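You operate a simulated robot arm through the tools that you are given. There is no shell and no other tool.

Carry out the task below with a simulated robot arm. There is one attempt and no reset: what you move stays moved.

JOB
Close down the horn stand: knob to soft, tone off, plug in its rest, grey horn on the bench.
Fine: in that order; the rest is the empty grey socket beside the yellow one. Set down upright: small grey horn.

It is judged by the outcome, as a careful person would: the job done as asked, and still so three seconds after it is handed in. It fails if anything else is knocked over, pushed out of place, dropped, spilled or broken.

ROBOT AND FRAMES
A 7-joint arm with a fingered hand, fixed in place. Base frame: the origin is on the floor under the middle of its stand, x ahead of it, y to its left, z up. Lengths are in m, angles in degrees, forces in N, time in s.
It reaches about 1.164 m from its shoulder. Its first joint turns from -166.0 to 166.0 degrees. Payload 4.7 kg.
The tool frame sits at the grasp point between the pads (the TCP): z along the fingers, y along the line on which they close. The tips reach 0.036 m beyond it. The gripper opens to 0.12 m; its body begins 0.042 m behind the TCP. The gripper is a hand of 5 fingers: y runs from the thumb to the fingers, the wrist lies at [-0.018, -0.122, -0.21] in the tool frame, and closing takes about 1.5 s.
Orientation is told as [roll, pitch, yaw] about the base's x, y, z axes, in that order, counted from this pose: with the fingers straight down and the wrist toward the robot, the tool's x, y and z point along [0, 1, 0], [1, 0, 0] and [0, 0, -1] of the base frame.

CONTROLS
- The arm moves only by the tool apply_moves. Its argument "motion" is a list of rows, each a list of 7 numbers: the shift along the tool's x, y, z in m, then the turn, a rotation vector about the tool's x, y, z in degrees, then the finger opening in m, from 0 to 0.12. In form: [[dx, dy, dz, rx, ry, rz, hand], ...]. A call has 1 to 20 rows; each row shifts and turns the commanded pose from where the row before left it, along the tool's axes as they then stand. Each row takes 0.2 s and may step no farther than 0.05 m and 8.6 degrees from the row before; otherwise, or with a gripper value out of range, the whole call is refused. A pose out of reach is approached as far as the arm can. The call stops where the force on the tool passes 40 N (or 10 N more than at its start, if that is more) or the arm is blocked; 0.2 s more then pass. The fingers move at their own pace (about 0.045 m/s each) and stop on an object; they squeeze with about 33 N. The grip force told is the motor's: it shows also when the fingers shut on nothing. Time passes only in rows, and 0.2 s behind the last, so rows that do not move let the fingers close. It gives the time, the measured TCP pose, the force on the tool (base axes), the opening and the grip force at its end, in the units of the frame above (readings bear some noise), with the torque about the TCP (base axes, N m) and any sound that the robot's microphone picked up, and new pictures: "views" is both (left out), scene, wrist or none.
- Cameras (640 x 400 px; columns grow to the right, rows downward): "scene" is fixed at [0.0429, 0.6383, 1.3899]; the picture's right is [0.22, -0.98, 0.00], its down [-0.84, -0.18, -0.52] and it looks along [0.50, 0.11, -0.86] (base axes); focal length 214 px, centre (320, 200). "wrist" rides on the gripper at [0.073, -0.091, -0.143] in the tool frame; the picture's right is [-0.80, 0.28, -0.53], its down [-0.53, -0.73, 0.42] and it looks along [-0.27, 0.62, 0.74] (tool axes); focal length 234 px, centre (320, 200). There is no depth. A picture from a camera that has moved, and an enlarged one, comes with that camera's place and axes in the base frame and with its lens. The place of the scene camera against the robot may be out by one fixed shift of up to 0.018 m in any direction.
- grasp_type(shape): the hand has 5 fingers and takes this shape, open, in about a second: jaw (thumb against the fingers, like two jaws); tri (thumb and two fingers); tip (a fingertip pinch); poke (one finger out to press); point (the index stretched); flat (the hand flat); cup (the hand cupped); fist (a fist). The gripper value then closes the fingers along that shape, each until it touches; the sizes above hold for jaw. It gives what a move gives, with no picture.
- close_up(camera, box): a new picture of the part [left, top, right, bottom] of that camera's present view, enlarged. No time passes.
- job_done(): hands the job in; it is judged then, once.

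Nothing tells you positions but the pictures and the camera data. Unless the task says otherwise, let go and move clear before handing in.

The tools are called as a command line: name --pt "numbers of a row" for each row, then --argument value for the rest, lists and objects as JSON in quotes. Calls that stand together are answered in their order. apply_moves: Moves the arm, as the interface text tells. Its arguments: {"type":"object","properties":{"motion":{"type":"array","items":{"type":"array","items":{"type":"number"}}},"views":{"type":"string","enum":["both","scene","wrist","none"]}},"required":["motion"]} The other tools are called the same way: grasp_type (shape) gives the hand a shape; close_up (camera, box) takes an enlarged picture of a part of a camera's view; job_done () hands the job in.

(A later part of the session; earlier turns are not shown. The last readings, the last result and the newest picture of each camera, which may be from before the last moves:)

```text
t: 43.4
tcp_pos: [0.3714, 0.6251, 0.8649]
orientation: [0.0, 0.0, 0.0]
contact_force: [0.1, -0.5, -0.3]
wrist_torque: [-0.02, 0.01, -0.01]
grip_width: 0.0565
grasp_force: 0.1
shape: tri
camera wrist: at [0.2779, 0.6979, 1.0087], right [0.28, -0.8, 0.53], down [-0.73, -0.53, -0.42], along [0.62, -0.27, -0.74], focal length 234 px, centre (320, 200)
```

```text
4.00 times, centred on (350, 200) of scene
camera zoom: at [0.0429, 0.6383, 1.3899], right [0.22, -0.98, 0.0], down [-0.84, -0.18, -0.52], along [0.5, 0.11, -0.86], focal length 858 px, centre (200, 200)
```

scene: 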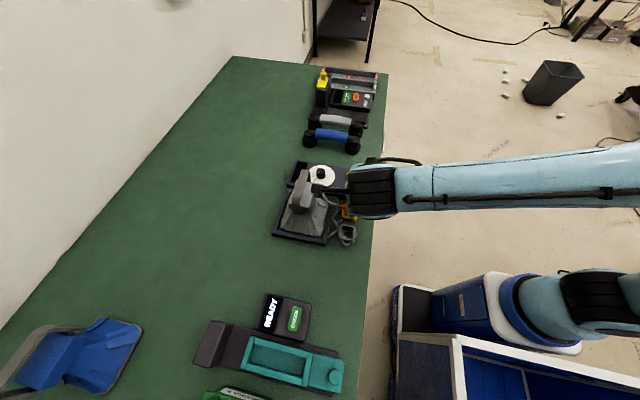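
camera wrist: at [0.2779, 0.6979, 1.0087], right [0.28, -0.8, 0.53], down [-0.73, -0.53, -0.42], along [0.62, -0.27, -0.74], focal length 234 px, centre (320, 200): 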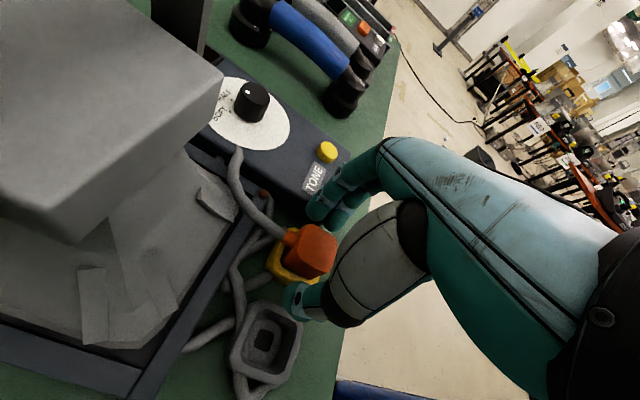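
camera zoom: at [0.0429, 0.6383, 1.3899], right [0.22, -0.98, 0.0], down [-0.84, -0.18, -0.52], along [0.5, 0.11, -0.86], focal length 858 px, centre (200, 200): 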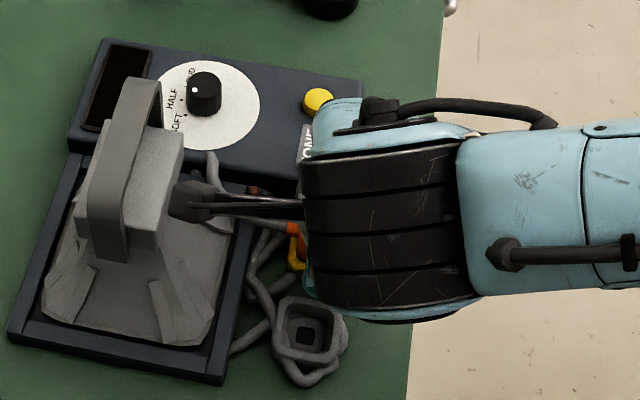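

The fingers straddle the plug with no contact. I'll nudge 2 mm in x, lower 4 mm, and close on it.

apply_moves --pt "-0.001 0.002 0.004 0 0 0 0.056" --pt "0 0 0 0 0 0 0.045" --pt "0 0 0 0 0 0 0.035" --pt "0 0 0 0 0 0 0.03" --pt "0 0 0 0 0 0 0.025" --pt "0 0 0 0 0 0 0.025" --pt "0 0 0 0 0 0 0.025" --views "wrist"

close_up --camera "wrist" --box '[220, 160, 400, 330]'

```text
t: 45.0
tcp_pos: [0.3732, 0.6239, 0.8611]
orientation: [-0.1, 0.0, 0.0]
contact_force: [-1.2, 1.0, 0.0]
wrist_torque: [0.01, 0.04, -0.02]
grip_width: 0.0298
grasp_force: 32.8
shape: tri
camera wrist: at [0.2802, 0.6976, 1.0047], right [0.28, -0.8, 0.53], down [-0.73, -0.53, -0.42], along [0.62, -0.27, -0.74], focal length 234 px, centre (320, 200)
```

wrist: 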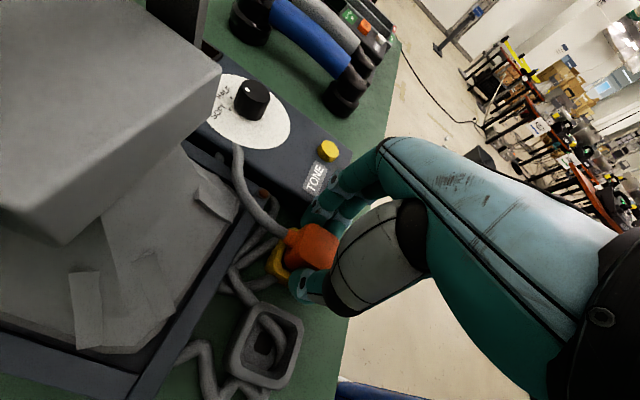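

```text
2.35 times, centred on (310, 245) of wrist
camera zoom: at [0.2802, 0.6976, 1.0047], right [0.28, -0.8, 0.53], down [-0.73, -0.53, -0.42], along [0.62, -0.27, -0.74], focal length 551 px, centre (344, 94)
```

zoom: 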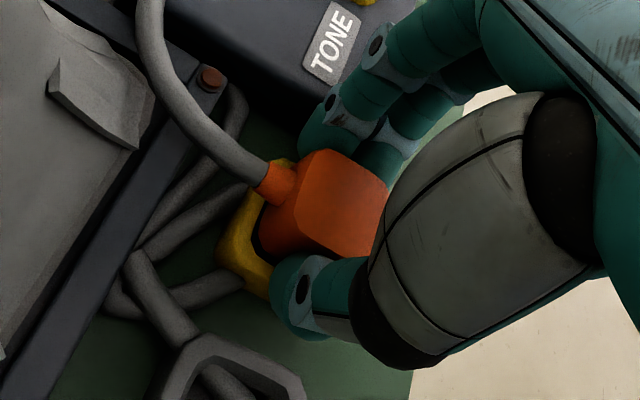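

The plug is gripped at 33 N. The slack cable seems to have shifted near the grey rest, so I'll look closely before pulling.

close_up --camera "wrist" --box '[160, 220, 340, 400]'

close_up --camera "scene" --box '[290, 180, 380, 260]'

```text
2.22 times, centred on (250, 310) of wrist
camera zoom: at [0.2802, 0.6976, 1.0047], right [0.28, -0.8, 0.53], down [-0.73, -0.53, -0.42], along [0.62, -0.27, -0.74], focal length 520 px, centre (476, -44)
```

zoom: 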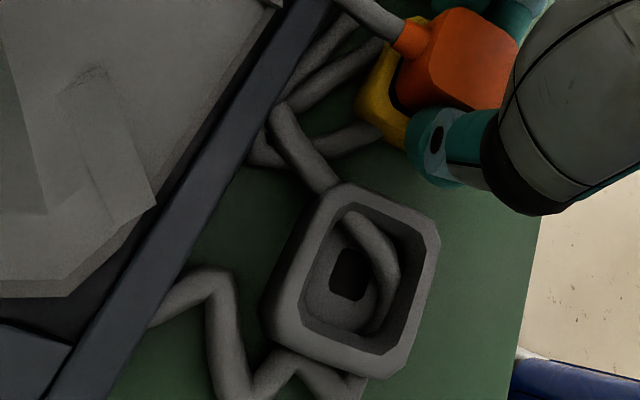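

```text
5.00 times, centred on (335, 220) of scene
camera zoom: at [0.0429, 0.6383, 1.3899], right [0.22, -0.98, 0.0], down [-0.84, -0.18, -0.52], along [0.5, 0.11, -0.86], focal length 1072 px, centre (245, 100)
```

zoom: 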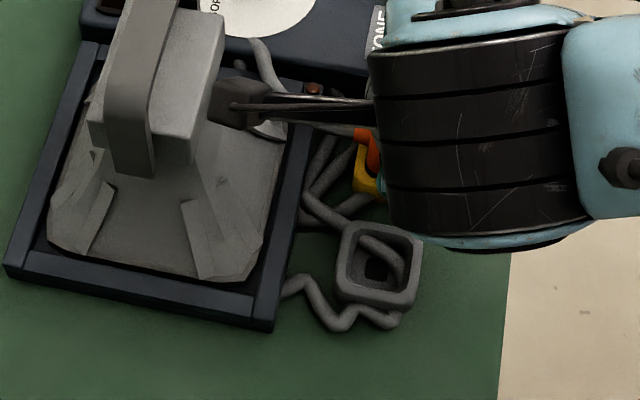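

The slack cable passes through the socket wall visually, so it isn't a solid obstruction. I'll pull the plug straight up slowly.

apply_moves --pt "0 0 -0.008 0 0 0 0.02" --pt "0 0 -0.008 0 0 0 0.02" --pt "0 0 -0.008 0 0 0 0.02" --pt "0 0 -0.008 0 0 0 0.02" --pt "0 0 -0.008 0 0 0 0.02" --pt "0 0 0 0 0 0 0.02"

close_up --camera "wrist" --box '[200, 200, 380, 380]'

```text
t: 46.4
tcp_pos: [0.3724, 0.6246, 0.9024]
orientation: [0.0, 0.0, 0.0]
contact_force: [-0.7, -0.9, -1.2]
wrist_torque: [0.03, 0.01, 0.02]
grip_width: 0.0297
grasp_force: 33.0
shape: tri
camera wrist: at [0.2801, 0.6974, 1.0455], right [0.28, -0.8, 0.53], down [-0.73, -0.53, -0.42], along [0.62, -0.27, -0.74], focal length 234 px, centre (320, 200)
```

scene: 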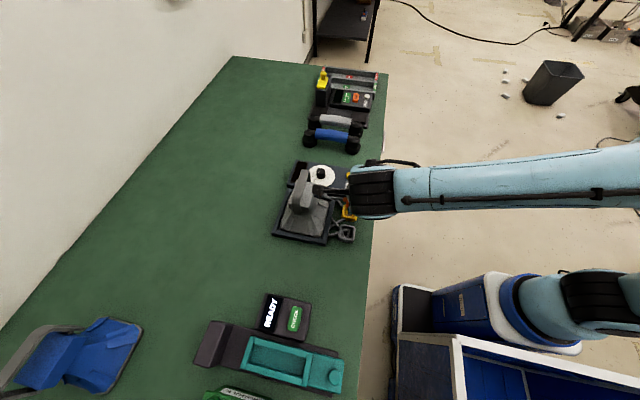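
wrist: 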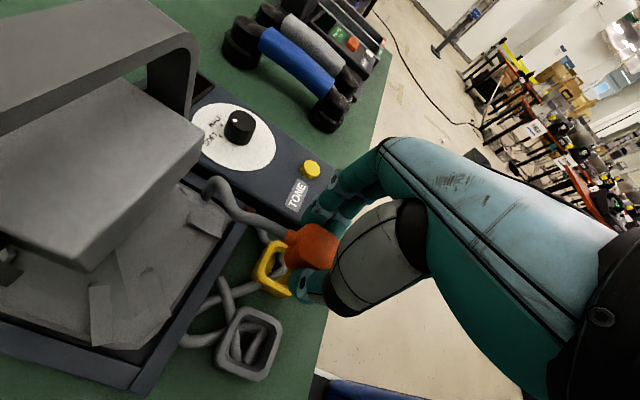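

```text
2.22 times, centred on (290, 290) of wrist
camera zoom: at [0.2801, 0.6974, 1.0455], right [0.28, -0.8, 0.53], down [-0.73, -0.53, -0.42], along [0.62, -0.27, -0.74], focal length 520 px, centre (387, 0)
```

zoom: 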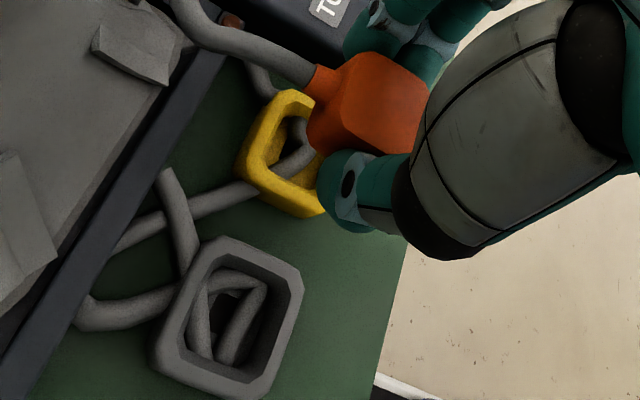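

The plug is out of the yellow socket and held firmly. I'll lift a bit more and carry it 70 mm in −x over the grey rest, then check alignment.

apply_moves --pt "0 0 -0.015 0 0 0 0.02" --pt "0 -0.02 0 0 0 0 0.02" --pt "0 -0.025 0 0 0 0 0.02" --pt "0 -0.0255 0 0 0 0 0.02" --pt "0 0 0 0 0 0 0.02" --pt "0 0 0 0 0 0 0.02"

close_up --camera "wrist" --box '[200, 180, 380, 360]'

close_up --camera "scene" --box '[290, 160, 380, 260]'

```text
t: 47.8
tcp_pos: [0.3017, 0.6244, 0.9194]
orientation: [0.1, 0.1, -0.1]
contact_force: [-0.3, -0.5, -1.6]
wrist_torque: [0.03, 0.0, 0.0]
grip_width: 0.0296
grasp_force: 33.3
shape: tri
camera wrist: at [0.2084, 0.6977, 1.0617], right [0.28, -0.8, 0.53], down [-0.73, -0.53, -0.42], along [0.62, -0.27, -0.74], focal length 234 px, centre (320, 200)
```

scene: 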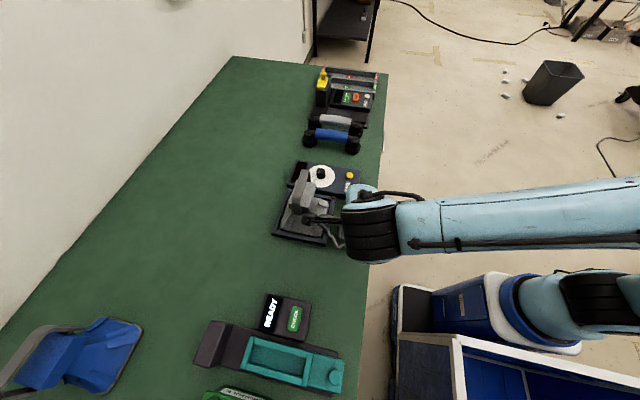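
wrist: 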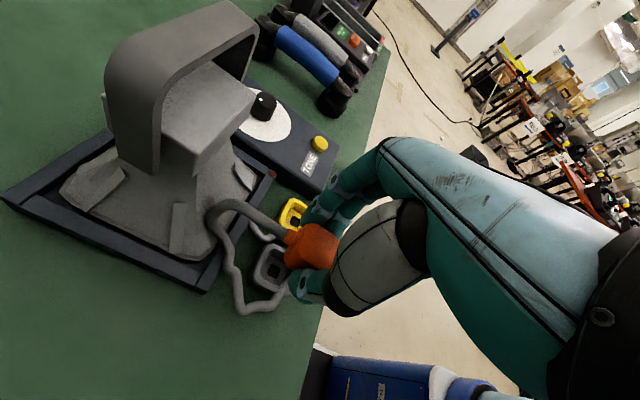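

```text
2.22 times, centred on (290, 270) of wrist
camera zoom: at [0.2084, 0.6977, 1.0617], right [0.28, -0.8, 0.53], down [-0.73, -0.53, -0.42], along [0.62, -0.27, -0.74], focal length 520 px, centre (387, 44)
```

zoom: 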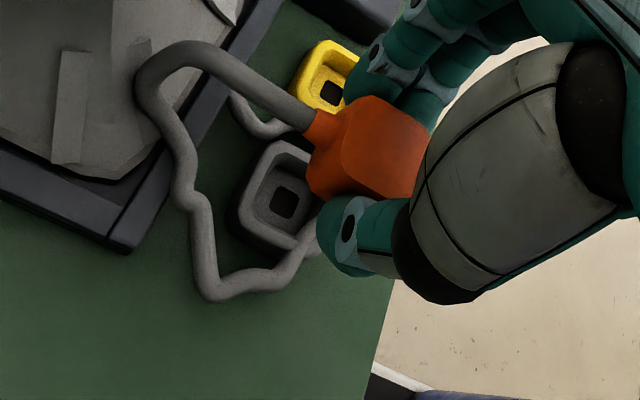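

```text
4.00 times, centred on (335, 210) of scene
camera zoom: at [0.0429, 0.6383, 1.3899], right [0.22, -0.98, 0.0], down [-0.84, -0.18, -0.52], along [0.5, 0.11, -0.86], focal length 858 px, centre (260, 160)
```

zoom: 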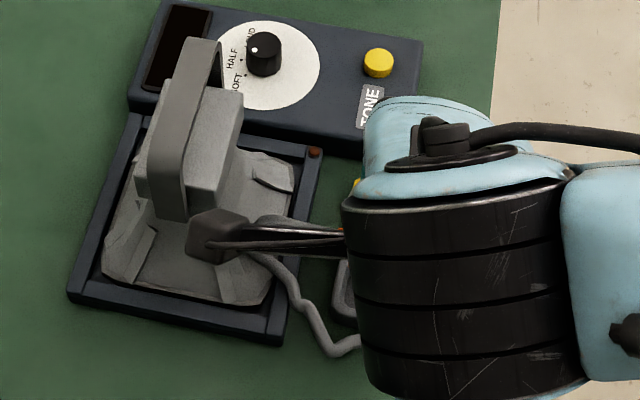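

Relative to the two socket holes, the needed shift was −70 mm, so the plug should be centred on the grey rest. I'll lower it gently in small steps.

apply_moves --pt "0 0 0.01 0 0 0 0.02" --pt "0 0 0.01 0 0 0 0.02" --pt "0 0 0.008 0 0 0 0.02" --pt "0 0 0.006 0 0 0 0.02" --pt "0 0 0 0 0 0 0.02" --views "wrist"

close_up --camera "wrist" --box '[220, 180, 360, 320]'

```text
t: 49.0
tcp_pos: [0.3028, 0.6232, 0.8841]
orientation: [-0.1, 0.0, 0.0]
contact_force: [0.4, 0.3, -1.4]
wrist_torque: [0.02, 0.02, -0.03]
grip_width: 0.0297
grasp_force: 33.4
shape: tri
camera wrist: at [0.2091, 0.6971, 1.0265], right [0.28, -0.8, 0.53], down [-0.73, -0.53, -0.42], along [0.62, -0.27, -0.74], focal length 234 px, centre (320, 200)
```

wrist: 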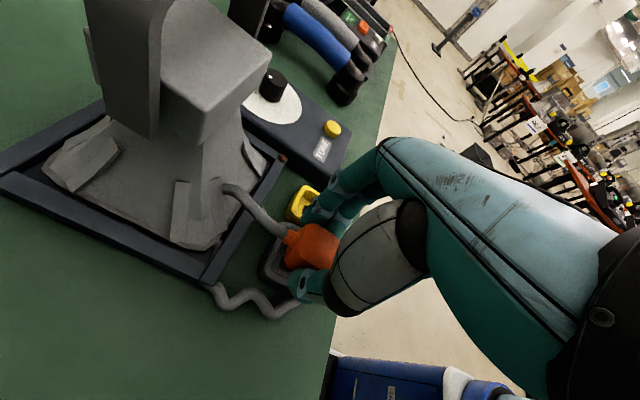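

```text
2.86 times, centred on (290, 250) of wrist
camera zoom: at [0.2091, 0.6971, 1.0265], right [0.28, -0.8, 0.53], down [-0.73, -0.53, -0.42], along [0.62, -0.27, -0.74], focal length 669 px, centre (406, 57)
```

zoom: 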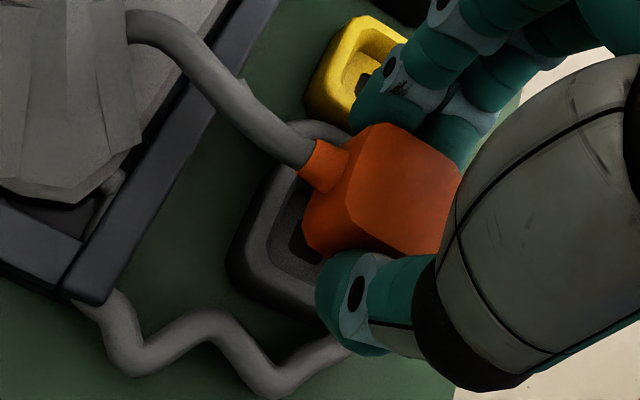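

The plug is tracking into the grey recess with no contact force. I'll continue down to the seated height.

apply_moves --pt "0 0 0.006 0 0 0 0.02" --pt "0 0 0.006 0 0 0 0.02" --pt "0 0 0.005 0 0 0 0.02" --pt "0 0 0.004 0 0 0 0.02" --pt "0 0 0 0 0 0 0.02" --views "wrist"

close_up --camera "wrist" --box '[220, 180, 360, 320]'

```text
t: 50.2
tcp_pos: [0.3021, 0.6238, 0.8613]
orientation: [0.1, 0.0, 0.0]
contact_force: [-0.3, -0.1, -4.0]
wrist_torque: [-0.01, -0.03, -0.01]
grip_width: 0.0297
grasp_force: 33.1
shape: tri
camera wrist: at [0.2097, 0.697, 1.0048], right [0.28, -0.8, 0.53], down [-0.73, -0.53, -0.42], along [0.62, -0.27, -0.74], focal length 234 px, centre (320, 200)
```

wrist: 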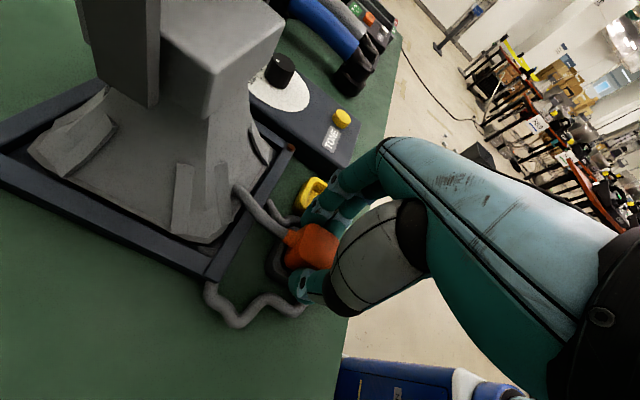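

```text
2.86 times, centred on (290, 250) of wrist
camera zoom: at [0.2097, 0.697, 1.0048], right [0.28, -0.8, 0.53], down [-0.73, -0.53, -0.42], along [0.62, -0.27, -0.74], focal length 669 px, centre (406, 57)
```

zoom: 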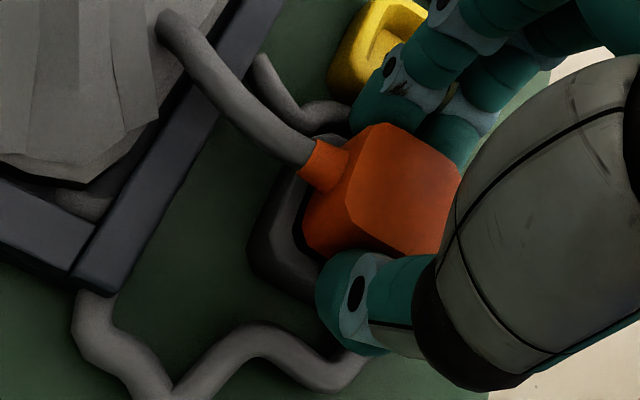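

The plug has reached the same height it had in the yellow socket, with a slight downward pull. I'll press 2 mm more to confirm it is seated.

apply_moves --pt "0 0 0.002 0 0 0 0.02" --pt "0 0 0 0 0 0 0.02" --views "none"

```text
t: 50.8
tcp_pos: [0.3036, 0.6225, 0.8612]
orientation: [0.2, 0.1, 0.0]
contact_force: [0.2, -1.7, 7.1]
wrist_torque: [-0.08, -0.01, -0.04]
grip_width: 0.03
grasp_force: 32.8
shape: tri
```

Firm contact at the bottom (7 N up) means the plug is seated. I'll open the fingers and lift away.

apply_moves --pt "0 0 -0.001 0 0 0 0.03" --pt "0 0 0 0 0 0 0.045" --pt "0 0 0 0 0 0 0.056" --pt "0 0 0 0 0 0 0.056" --pt "0 0 0 0 0 0 0.056" --views "wrist"

close_up --camera "wrist" --box '[220, 180, 360, 320]'

```text
t: 52.0
tcp_pos: [0.3027, 0.6236, 0.8608]
orientation: [0.0, 0.0, 0.0]
contact_force: [0.0, 0.0, 0.3]
wrist_torque: [-0.01, 0.03, 0.0]
grip_width: 0.0555
grasp_force: 0.0
shape: tri
camera wrist: at [0.21, 0.6972, 1.0042], right [0.28, -0.8, 0.53], down [-0.73, -0.53, -0.42], along [0.62, -0.27, -0.74], focal length 234 px, centre (320, 200)
```

wrist: 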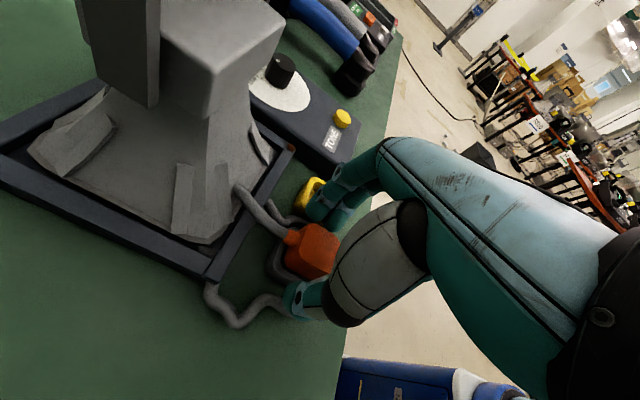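

```text
2.86 times, centred on (290, 250) of wrist
camera zoom: at [0.21, 0.6972, 1.0042], right [0.28, -0.8, 0.53], down [-0.73, -0.53, -0.42], along [0.62, -0.27, -0.74], focal length 669 px, centre (406, 57)
```

zoom: 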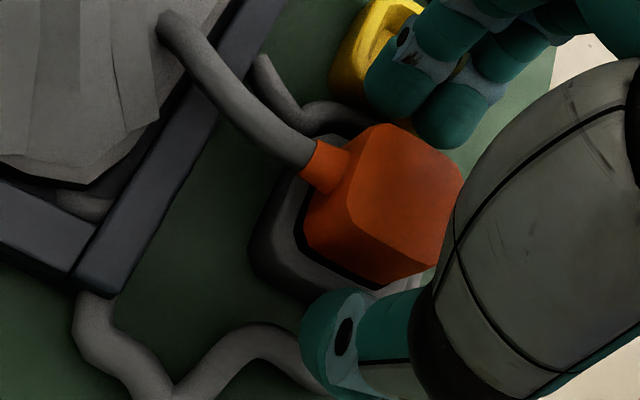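

The plug sits squarely in the grey rest. I'll lift clear and check it from above.

apply_moves --pt "0 0 -0.01 0 0 0 0.056" --pt "0 0 -0.02 0 0 0 0.056" --pt "0 0 -0.03 0 0 0 0.056" --pt "0 0 -0.04 0 0 0 0.056" --pt "0 0 -0.045 0 0 0 0.056" --pt "0 0 -0.045 0 0 0 0.056" --pt "0 0 0 0 0 0 0.056"

close_up --camera "wrist" --box '[180, 160, 340, 320]'

close_up --camera "wrist" --box '[0, 60, 300, 330]'

```text
t: 53.6
tcp_pos: [0.3021, 0.6255, 1.054]
orientation: [0.0, 0.0, 0.1]
contact_force: [-0.4, 1.0, 0.0]
wrist_torque: [0.03, 0.02, -0.01]
grip_width: 0.0558
grasp_force: 0.0
shape: tri
camera wrist: at [0.2089, 0.699, 1.1975], right [0.28, -0.8, 0.53], down [-0.73, -0.53, -0.42], along [0.62, -0.27, -0.74], focal length 234 px, centre (320, 200)
```

scene: 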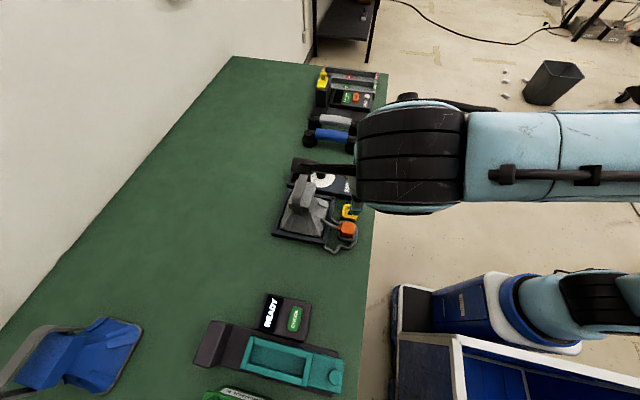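
wrist: 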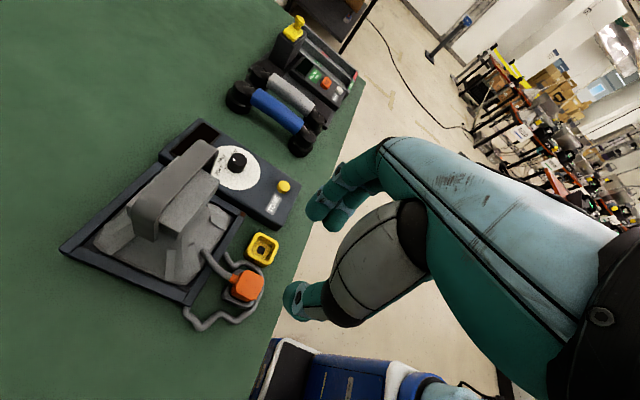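

```text
2.50 times, centred on (260, 240) of wrist
camera zoom: at [0.2089, 0.699, 1.1975], right [0.28, -0.8, 0.53], down [-0.73, -0.53, -0.42], along [0.62, -0.27, -0.74], focal length 585 px, centre (470, 100)
```

zoom: 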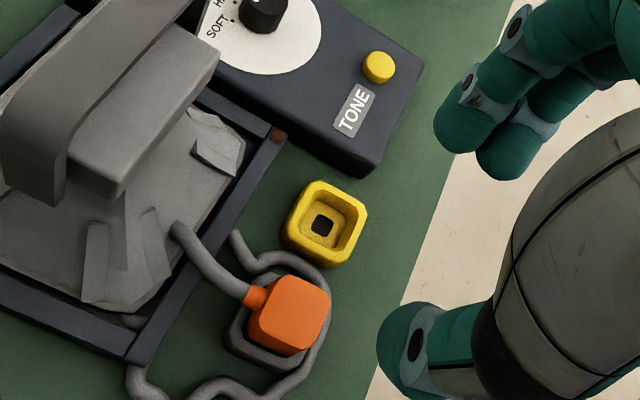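

```text
1.48 times, centred on (150, 195) of wrist
camera zoom: at [0.2089, 0.699, 1.1975], right [0.28, -0.8, 0.53], down [-0.73, -0.53, -0.42], along [0.62, -0.27, -0.74], focal length 347 px, centre (572, 207)
```

zoom: 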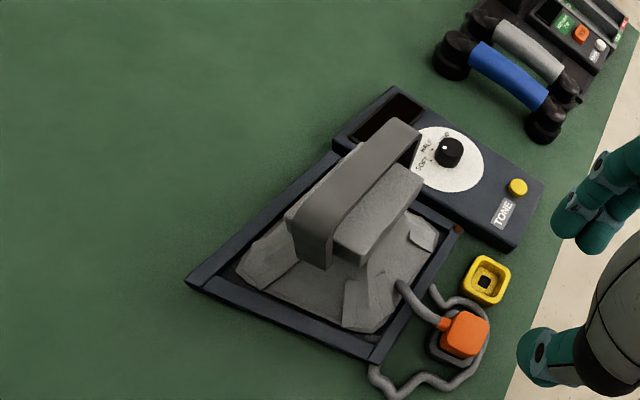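

The plug is home in the grey rest and the yellow socket is empty. Before lifting the horn I'll check where the cable's other end is attached.

close_up --camera "wrist" --box '[150, 220, 280, 340]'

close_up --camera "scene" --box '[265, 170, 375, 265]'

```text
3.33 times, centred on (215, 280) of wrist
camera zoom: at [0.2089, 0.699, 1.1975], right [0.28, -0.8, 0.53], down [-0.73, -0.53, -0.42], along [0.62, -0.27, -0.74], focal length 781 px, centre (670, -67)
```

zoom: 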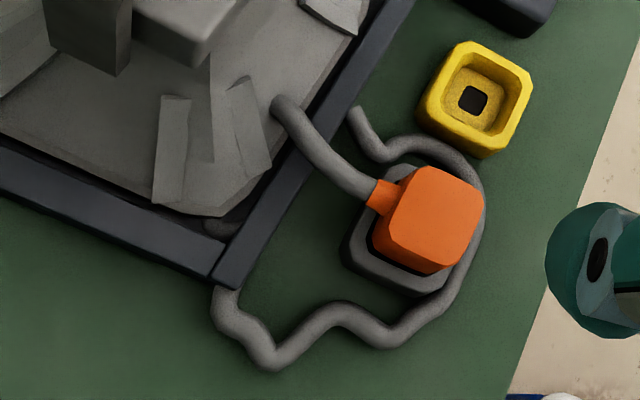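

```text
4.21 times, centred on (320, 218) of scene
camera zoom: at [0.0429, 0.6383, 1.3899], right [0.22, -0.98, 0.0], down [-0.84, -0.18, -0.52], along [0.5, 0.11, -0.86], focal length 903 px, centre (320, 126)
```

zoom: 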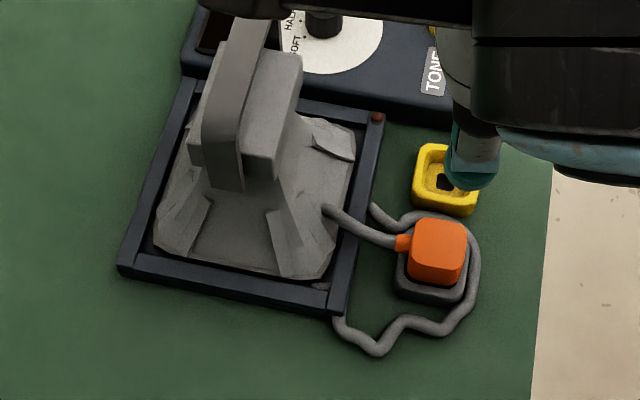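

The cable is slack and drapes through the scenery without being tight. Now for the horn: I'll rise, turn to yaw 90 and move above the handle strap's centre (0.3265, 0.7615) to look at it from the side.

apply_moves --pt "0 0 -0.046 0 0 0 0.06" --pt "0.034 0.006 0 0 0 0 0.06" --pt "0.034 0.006 0 0 0 0 0.06" --pt "0.034 0.006 0 0 0 0 0.06" --pt "0.034 0.006 0 0 0 0 0.06" --pt "0 0 0 0 0 -8.2 0.06" --pt "0 0 0 0 0 -8.2 0.06" --pt "0 0 0 0 0 -8.2 0.06" --pt "0 0 0 0 0 -8.2 0.06" --pt "0 0 0 0 0 -8.2 0.06" --pt "0 0 0 0 0 -8.2 0.06" --pt "0 0 0 0 0 -8.2 0.06" --pt "0 0 0 0 0 -8.2 0.06" --pt "0 0 0 0 0 -8.2 0.06" --pt "0 0 0 0 0 -8.2 0.06" --pt "0 0 0 0 0 -8.0 0.06" --pt "0 0 0 0 0 0 0.06"

close_up --camera "wrist" --box '[200, 150, 400, 330]'

close_up --camera "scene" --box '[260, 130, 390, 260]'

```text
t: 57.2
tcp_pos: [0.3271, 0.761, 1.0967]
orientation: [0.0, 0.0, 90.1]
contact_force: [-0.2, -0.6, -0.8]
wrist_torque: [-0.03, -0.02, 0.0]
grip_width: 0.0595
grasp_force: 0.1
shape: tri
camera wrist: at [0.253, 0.6693, 1.2399], right [0.8, 0.28, 0.52], down [0.53, -0.73, -0.42], along [0.27, 0.62, -0.74], focal length 234 px, centre (320, 200)
```

scene: 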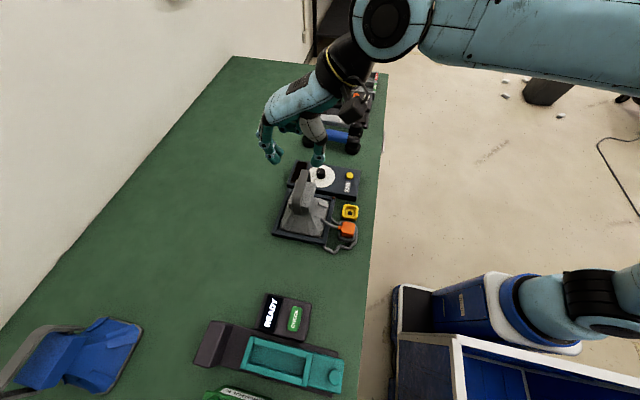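
wrist: 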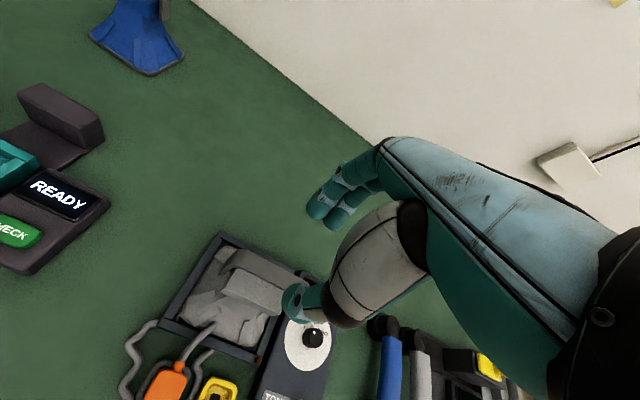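

```text
2.22 times, centred on (300, 240) of wrist
camera zoom: at [0.253, 0.6693, 1.2399], right [0.8, 0.28, 0.52], down [0.53, -0.73, -0.42], along [0.27, 0.62, -0.74], focal length 520 px, centre (364, 111)
```

zoom: 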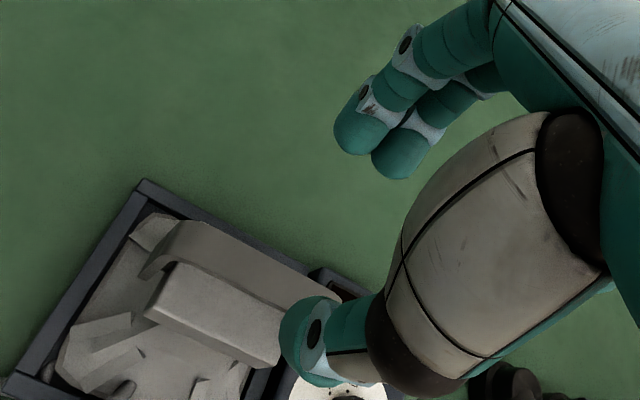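

```text
3.08 times, centred on (325, 195) of scene
camera zoom: at [0.0429, 0.6383, 1.3899], right [0.22, -0.98, 0.0], down [-0.84, -0.18, -0.52], along [0.5, 0.11, -0.86], focal length 660 px, centre (305, 215)
```

zoom: 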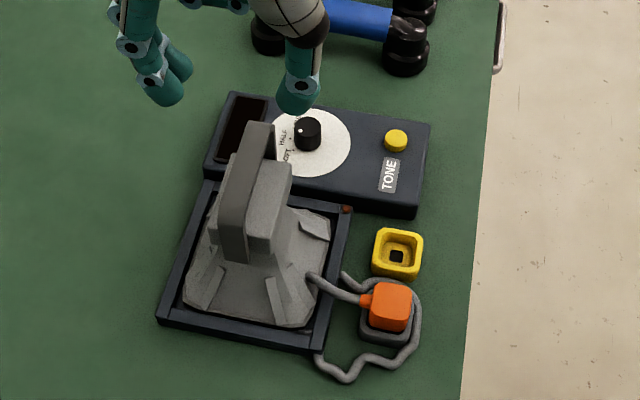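

The horn is in view below, with the thumb on the near side and the fingers on the far side of the strap. I'll lower to TCP z ≈ 1.025, just above the strap, and check centring.

apply_moves --pt "0 0 0.035 0 0 0 0.06" --pt "0 0 0.035 0 0 0 0.06" --pt "0 0 0 0 0 0 0.06"

close_up --camera "wrist" --box '[200, 150, 400, 330]'

close_up --camera "scene" --box '[260, 120, 370, 220]'

```text
t: 58.0
tcp_pos: [0.3271, 0.7606, 1.0258]
orientation: [0.0, 0.1, 90.0]
contact_force: [0.0, -0.3, 0.0]
wrist_torque: [0.02, -0.01, 0.0]
grip_width: 0.0595
grasp_force: 0.0
shape: tri
camera wrist: at [0.2539, 0.6701, 1.1692], right [0.8, 0.28, 0.53], down [0.53, -0.73, -0.42], along [0.27, 0.62, -0.74], focal length 234 px, centre (320, 200)
```

scene: 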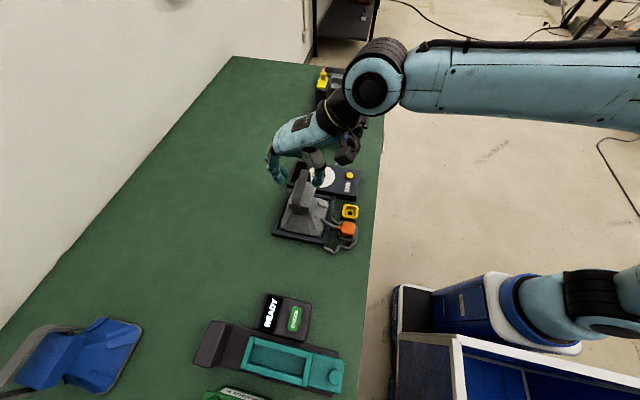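
wrist: 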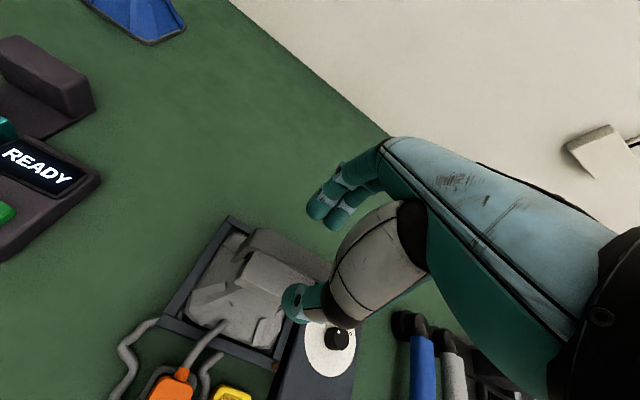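

```text
2.22 times, centred on (300, 240) of wrist
camera zoom: at [0.2539, 0.6701, 1.1692], right [0.8, 0.28, 0.53], down [0.53, -0.73, -0.42], along [0.27, 0.62, -0.74], focal length 520 px, centre (364, 111)
```

zoom: 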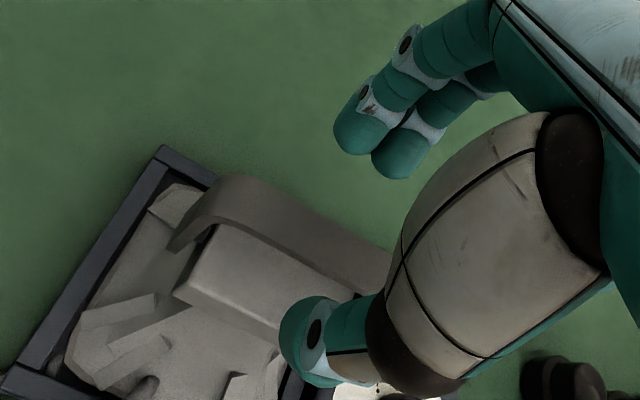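

```text
4.00 times, centred on (315, 170) of scene
camera zoom: at [0.0429, 0.6383, 1.3899], right [0.22, -0.98, 0.0], down [-0.84, -0.18, -0.52], along [0.5, 0.11, -0.86], focal length 858 px, centre (340, 320)
```

zoom: 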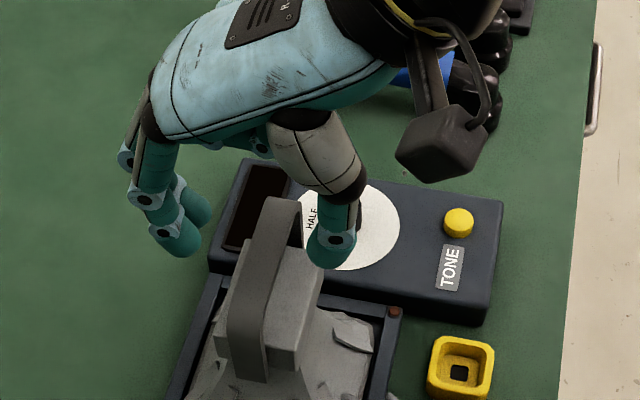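

The strap is centred between the thumb and fingers. I'll narrow to 0.045 and lower about 33 mm with force monitoring, so the tips straddle the strap but stay above the block beneath.

apply_moves --pt "0 0.002 0.0 0 0 0 0.045" --pt "0 0 0.01 0 0 0 0.045" --pt "0 0 0.01 0 0 0 0.045" --pt "0 0 0.008 0 0 0 0.045" --pt "0 0 0.005 0 0 0 0.045" --pt "0 0 0 0 0 0 0.045"

close_up --camera "wrist" --box '[220, 160, 400, 320]'

close_up --camera "scene" --box '[270, 140, 350, 220]'

```text
t: 59.4
tcp_pos: [0.3265, 0.7611, 0.9936]
orientation: [0.0, 0.0, 90.0]
contact_force: [0.2, 0.1, -1.4]
wrist_torque: [0.0, 0.02, -0.02]
grip_width: 0.0457
grasp_force: 0.0
shape: tri
camera wrist: at [0.2525, 0.6716, 1.1368], right [0.8, 0.28, 0.53], down [0.53, -0.73, -0.42], along [0.27, 0.62, -0.74], focal length 234 px, centre (320, 200)
```

scene: 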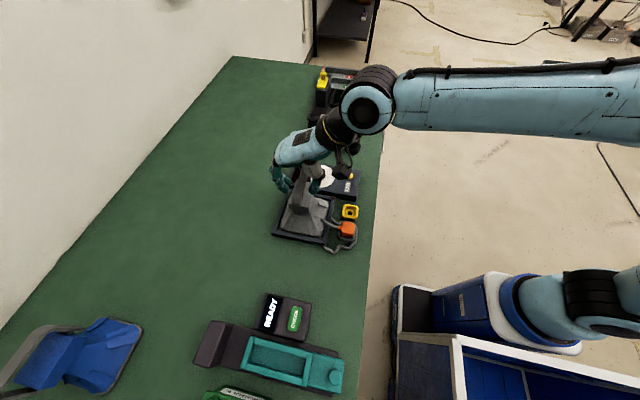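
wrist: 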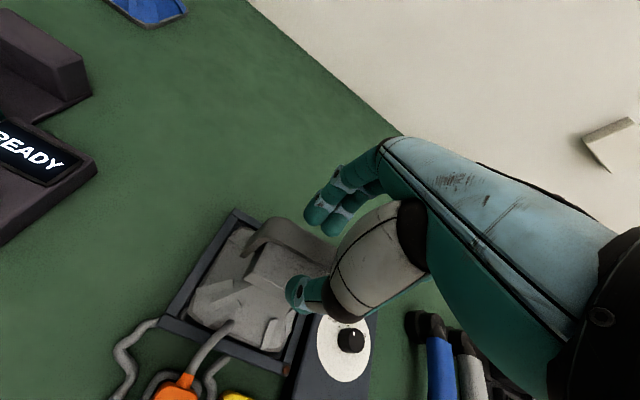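

```text
2.50 times, centred on (310, 240) of wrist
camera zoom: at [0.2525, 0.6716, 1.1368], right [0.8, 0.28, 0.53], down [0.53, -0.73, -0.42], along [0.27, 0.62, -0.74], focal length 585 px, centre (345, 100)
```

zoom: 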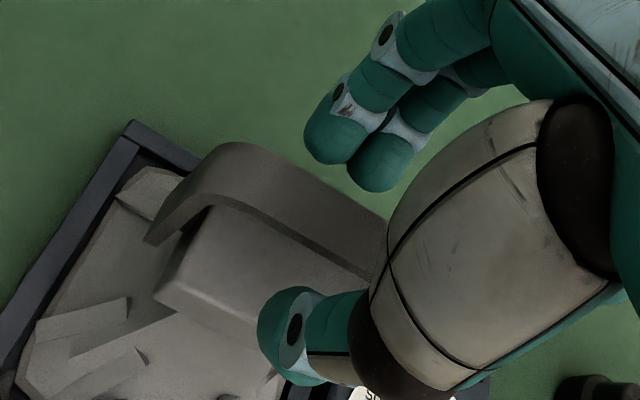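

```text
5.00 times, centred on (310, 180) of scene
camera zoom: at [0.0429, 0.6383, 1.3899], right [0.22, -0.98, 0.0], down [-0.84, -0.18, -0.52], along [0.5, 0.11, -0.86], focal length 1072 px, centre (370, 300)
```

zoom: 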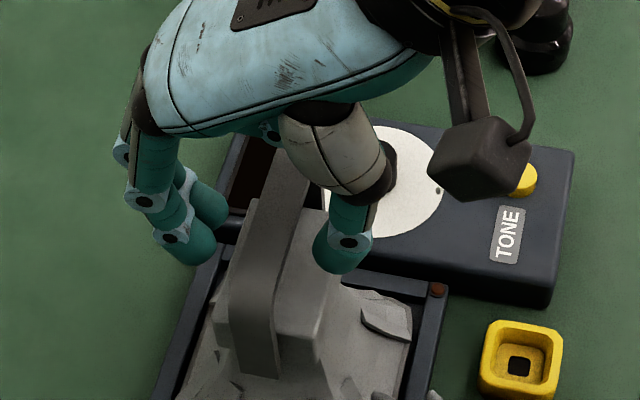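

The pinch centre coincides with the strap centre and there's no contact. I'll go down 5 mm more and close the grip.

apply_moves --pt "0 0 0.005 0 0 0 0.045" --pt "0 0 0 0 0 0 0.035" --pt "0 0 0 0 0 0 0.025" --pt "0 0 0 0 0 0 0.015" --pt "0 0 0 0 0 0 0.008" --pt "0 0 0 0 0 0 0.005" --pt "0 0 0 0 0 0 0.005"

close_up --camera "wrist" --box '[220, 160, 400, 320]'

close_up --camera "scene" --box '[270, 140, 350, 220]'

```text
t: 61.0
tcp_pos: [0.3257, 0.7619, 0.9886]
orientation: [0.0, 0.1, 90.0]
contact_force: [-0.4, -0.6, -0.1]
wrist_torque: [-0.05, 0.02, 0.03]
grip_width: 0.0052
grasp_force: 0.0
shape: tri
camera wrist: at [0.2524, 0.6718, 1.1322], right [0.8, 0.28, 0.53], down [0.53, -0.73, -0.42], along [0.27, 0.62, -0.74], focal length 234 px, centre (320, 200)
```

scene: 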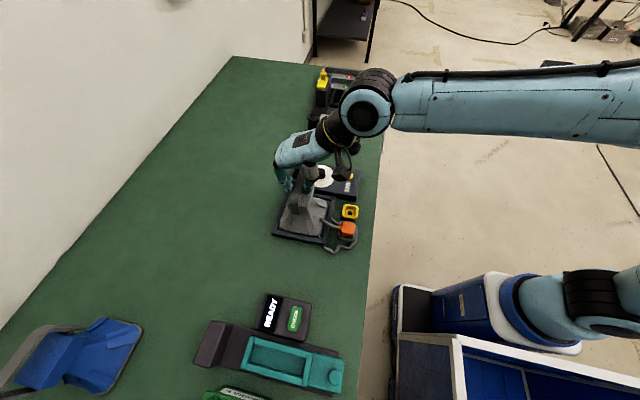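
wrist: 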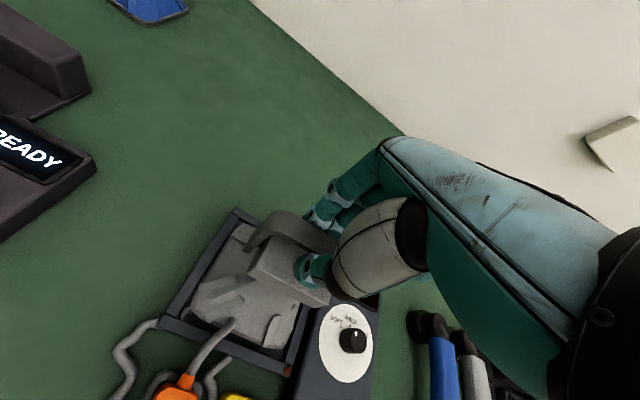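

```text
2.50 times, centred on (310, 240) of wrist
camera zoom: at [0.2524, 0.6718, 1.1322], right [0.8, 0.28, 0.53], down [0.53, -0.73, -0.42], along [0.27, 0.62, -0.74], focal length 585 px, centre (345, 100)
```

zoom: 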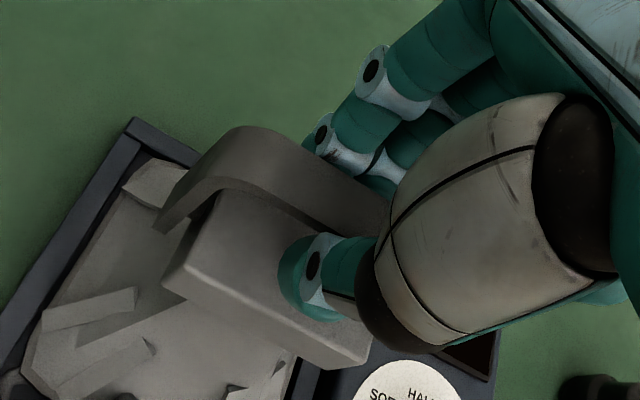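

```text
5.00 times, centred on (310, 180) of scene
camera zoom: at [0.0429, 0.6383, 1.3899], right [0.22, -0.98, 0.0], down [-0.84, -0.18, -0.52], along [0.5, 0.11, -0.86], focal length 1072 px, centre (370, 300)
```

zoom: 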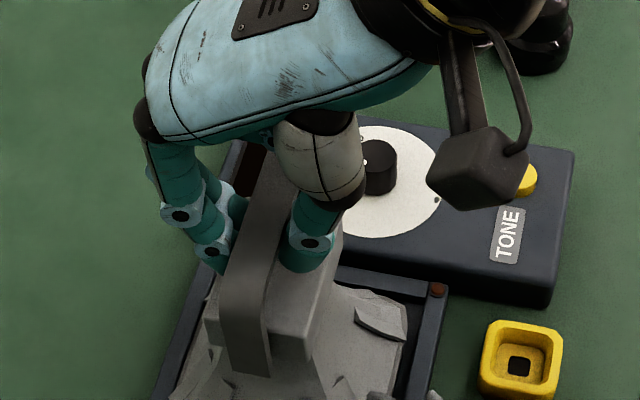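

The grip reads 0.005 m without force yet — the tips are wider apart than the pads. I'll close further.

apply_moves --pt "0 0 0 0 0 0 0.001" --pt "0 0 0 0 0 0 0.001" --pt "0 0 0 0 0 0 0.001" --views "wrist"

close_up --camera "wrist" --box '[260, 180, 380, 290]'

close_up --camera "scene" --box '[280, 150, 340, 210]'

```text
t: 61.8
tcp_pos: [0.327, 0.7621, 0.9885]
orientation: [0.0, 0.0, 90.0]
contact_force: [0.4, -0.5, -3.2]
wrist_torque: [0.02, -0.01, -0.03]
grip_width: 0.0072
grasp_force: 33.0
shape: tri
camera wrist: at [0.2524, 0.672, 1.1318], right [0.8, 0.28, 0.52], down [0.53, -0.73, -0.42], along [0.27, 0.62, -0.74], focal length 234 px, centre (320, 200)
```

wrist: 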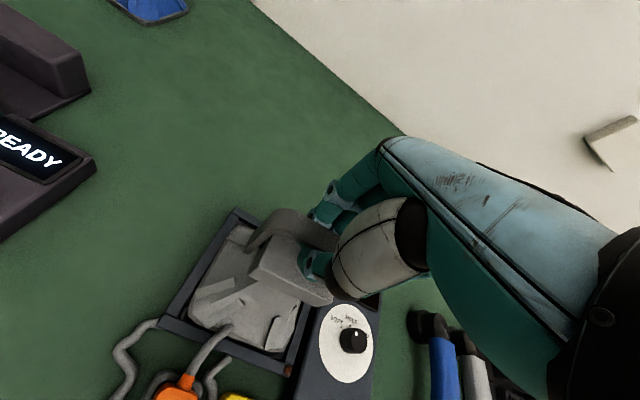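

```text
3.64 times, centred on (320, 235) of wrist
camera zoom: at [0.2524, 0.672, 1.1318], right [0.8, 0.28, 0.52], down [0.53, -0.73, -0.42], along [0.27, 0.62, -0.74], focal length 852 px, centre (320, 73)
```

zoom: 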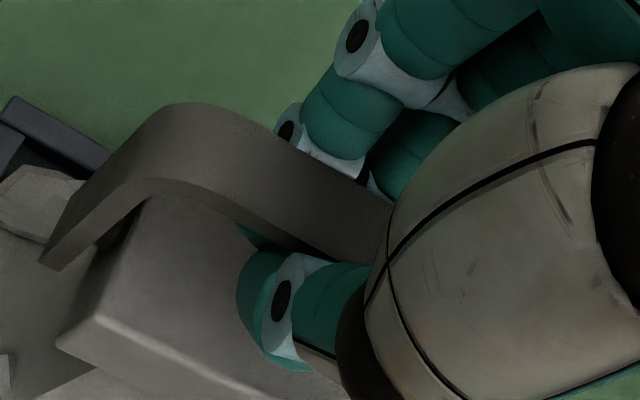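

```text
6.67 times, centred on (310, 180) of scene
camera zoom: at [0.0429, 0.6383, 1.3899], right [0.22, -0.98, 0.0], down [-0.84, -0.18, -0.52], along [0.5, 0.11, -0.86], focal length 1430 px, centre (387, 333)
```

zoom: 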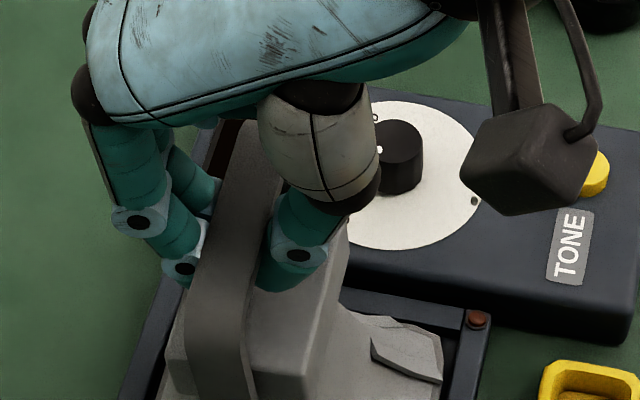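

There is now a 33 N grip, with the fingertips closed around and under the strap. I'll lift gently by 15 mm and check weight and level.

apply_moves --pt "0 0 -0.005 0 0 0 0.001" --pt "0 0 -0.005 0 0 0 0.001" --pt "0 0 -0.005 0 0 0 0.001" --pt "0 0 0 0 0 0 0.001"

close_up --camera "wrist" --box '[130, 180, 380, 400]'

close_up --camera "scene" --box '[260, 140, 370, 260]'

```text
t: 62.8
tcp_pos: [0.3261, 0.7631, 1.0039]
orientation: [0.0, 0.1, 90.0]
contact_force: [-0.5, -0.4, -3.7]
wrist_torque: [0.0, -0.01, -0.04]
grip_width: 0.0071
grasp_force: 33.1
shape: tri
camera wrist: at [0.2522, 0.6718, 1.1471], right [0.8, 0.28, 0.53], down [0.53, -0.73, -0.42], along [0.27, 0.62, -0.74], focal length 234 px, centre (320, 200)
```

scene: 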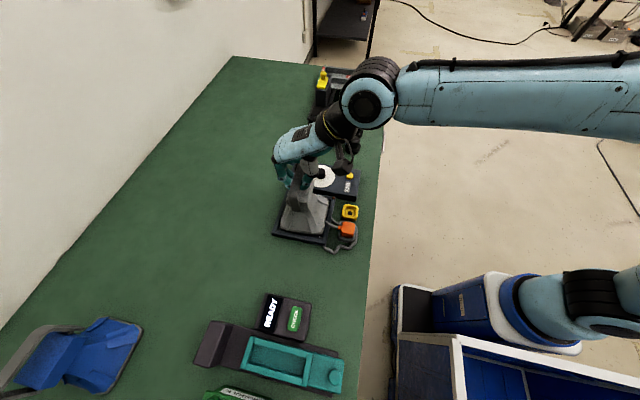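
wrist: 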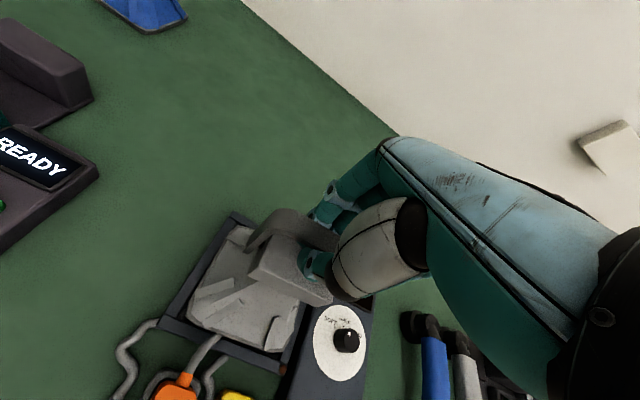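

```text
1.82 times, centred on (255, 290) of wrist
camera zoom: at [0.2522, 0.6718, 1.1471], right [0.8, 0.28, 0.53], down [0.53, -0.73, -0.42], along [0.27, 0.62, -0.74], focal length 426 px, centre (438, 36)
```

zoom: 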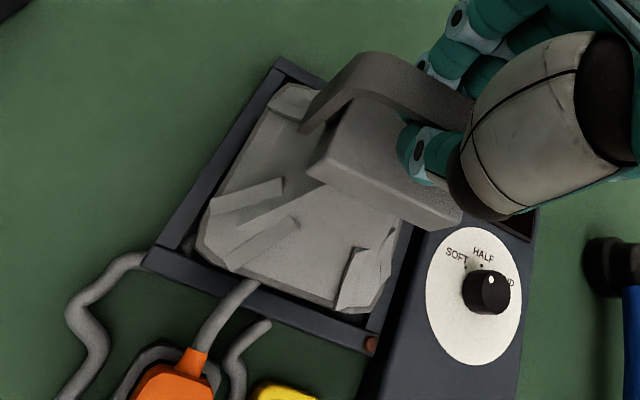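

```text
3.33 times, centred on (315, 200) of scene
camera zoom: at [0.0429, 0.6383, 1.3899], right [0.22, -0.98, 0.0], down [-0.84, -0.18, -0.52], along [0.5, 0.11, -0.86], focal length 715 px, centre (337, 200)
```

zoom: 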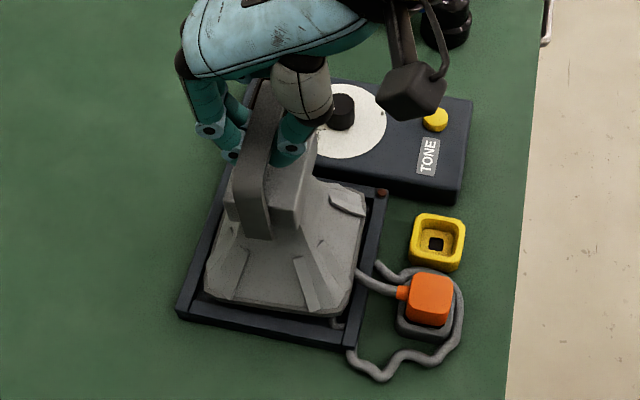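

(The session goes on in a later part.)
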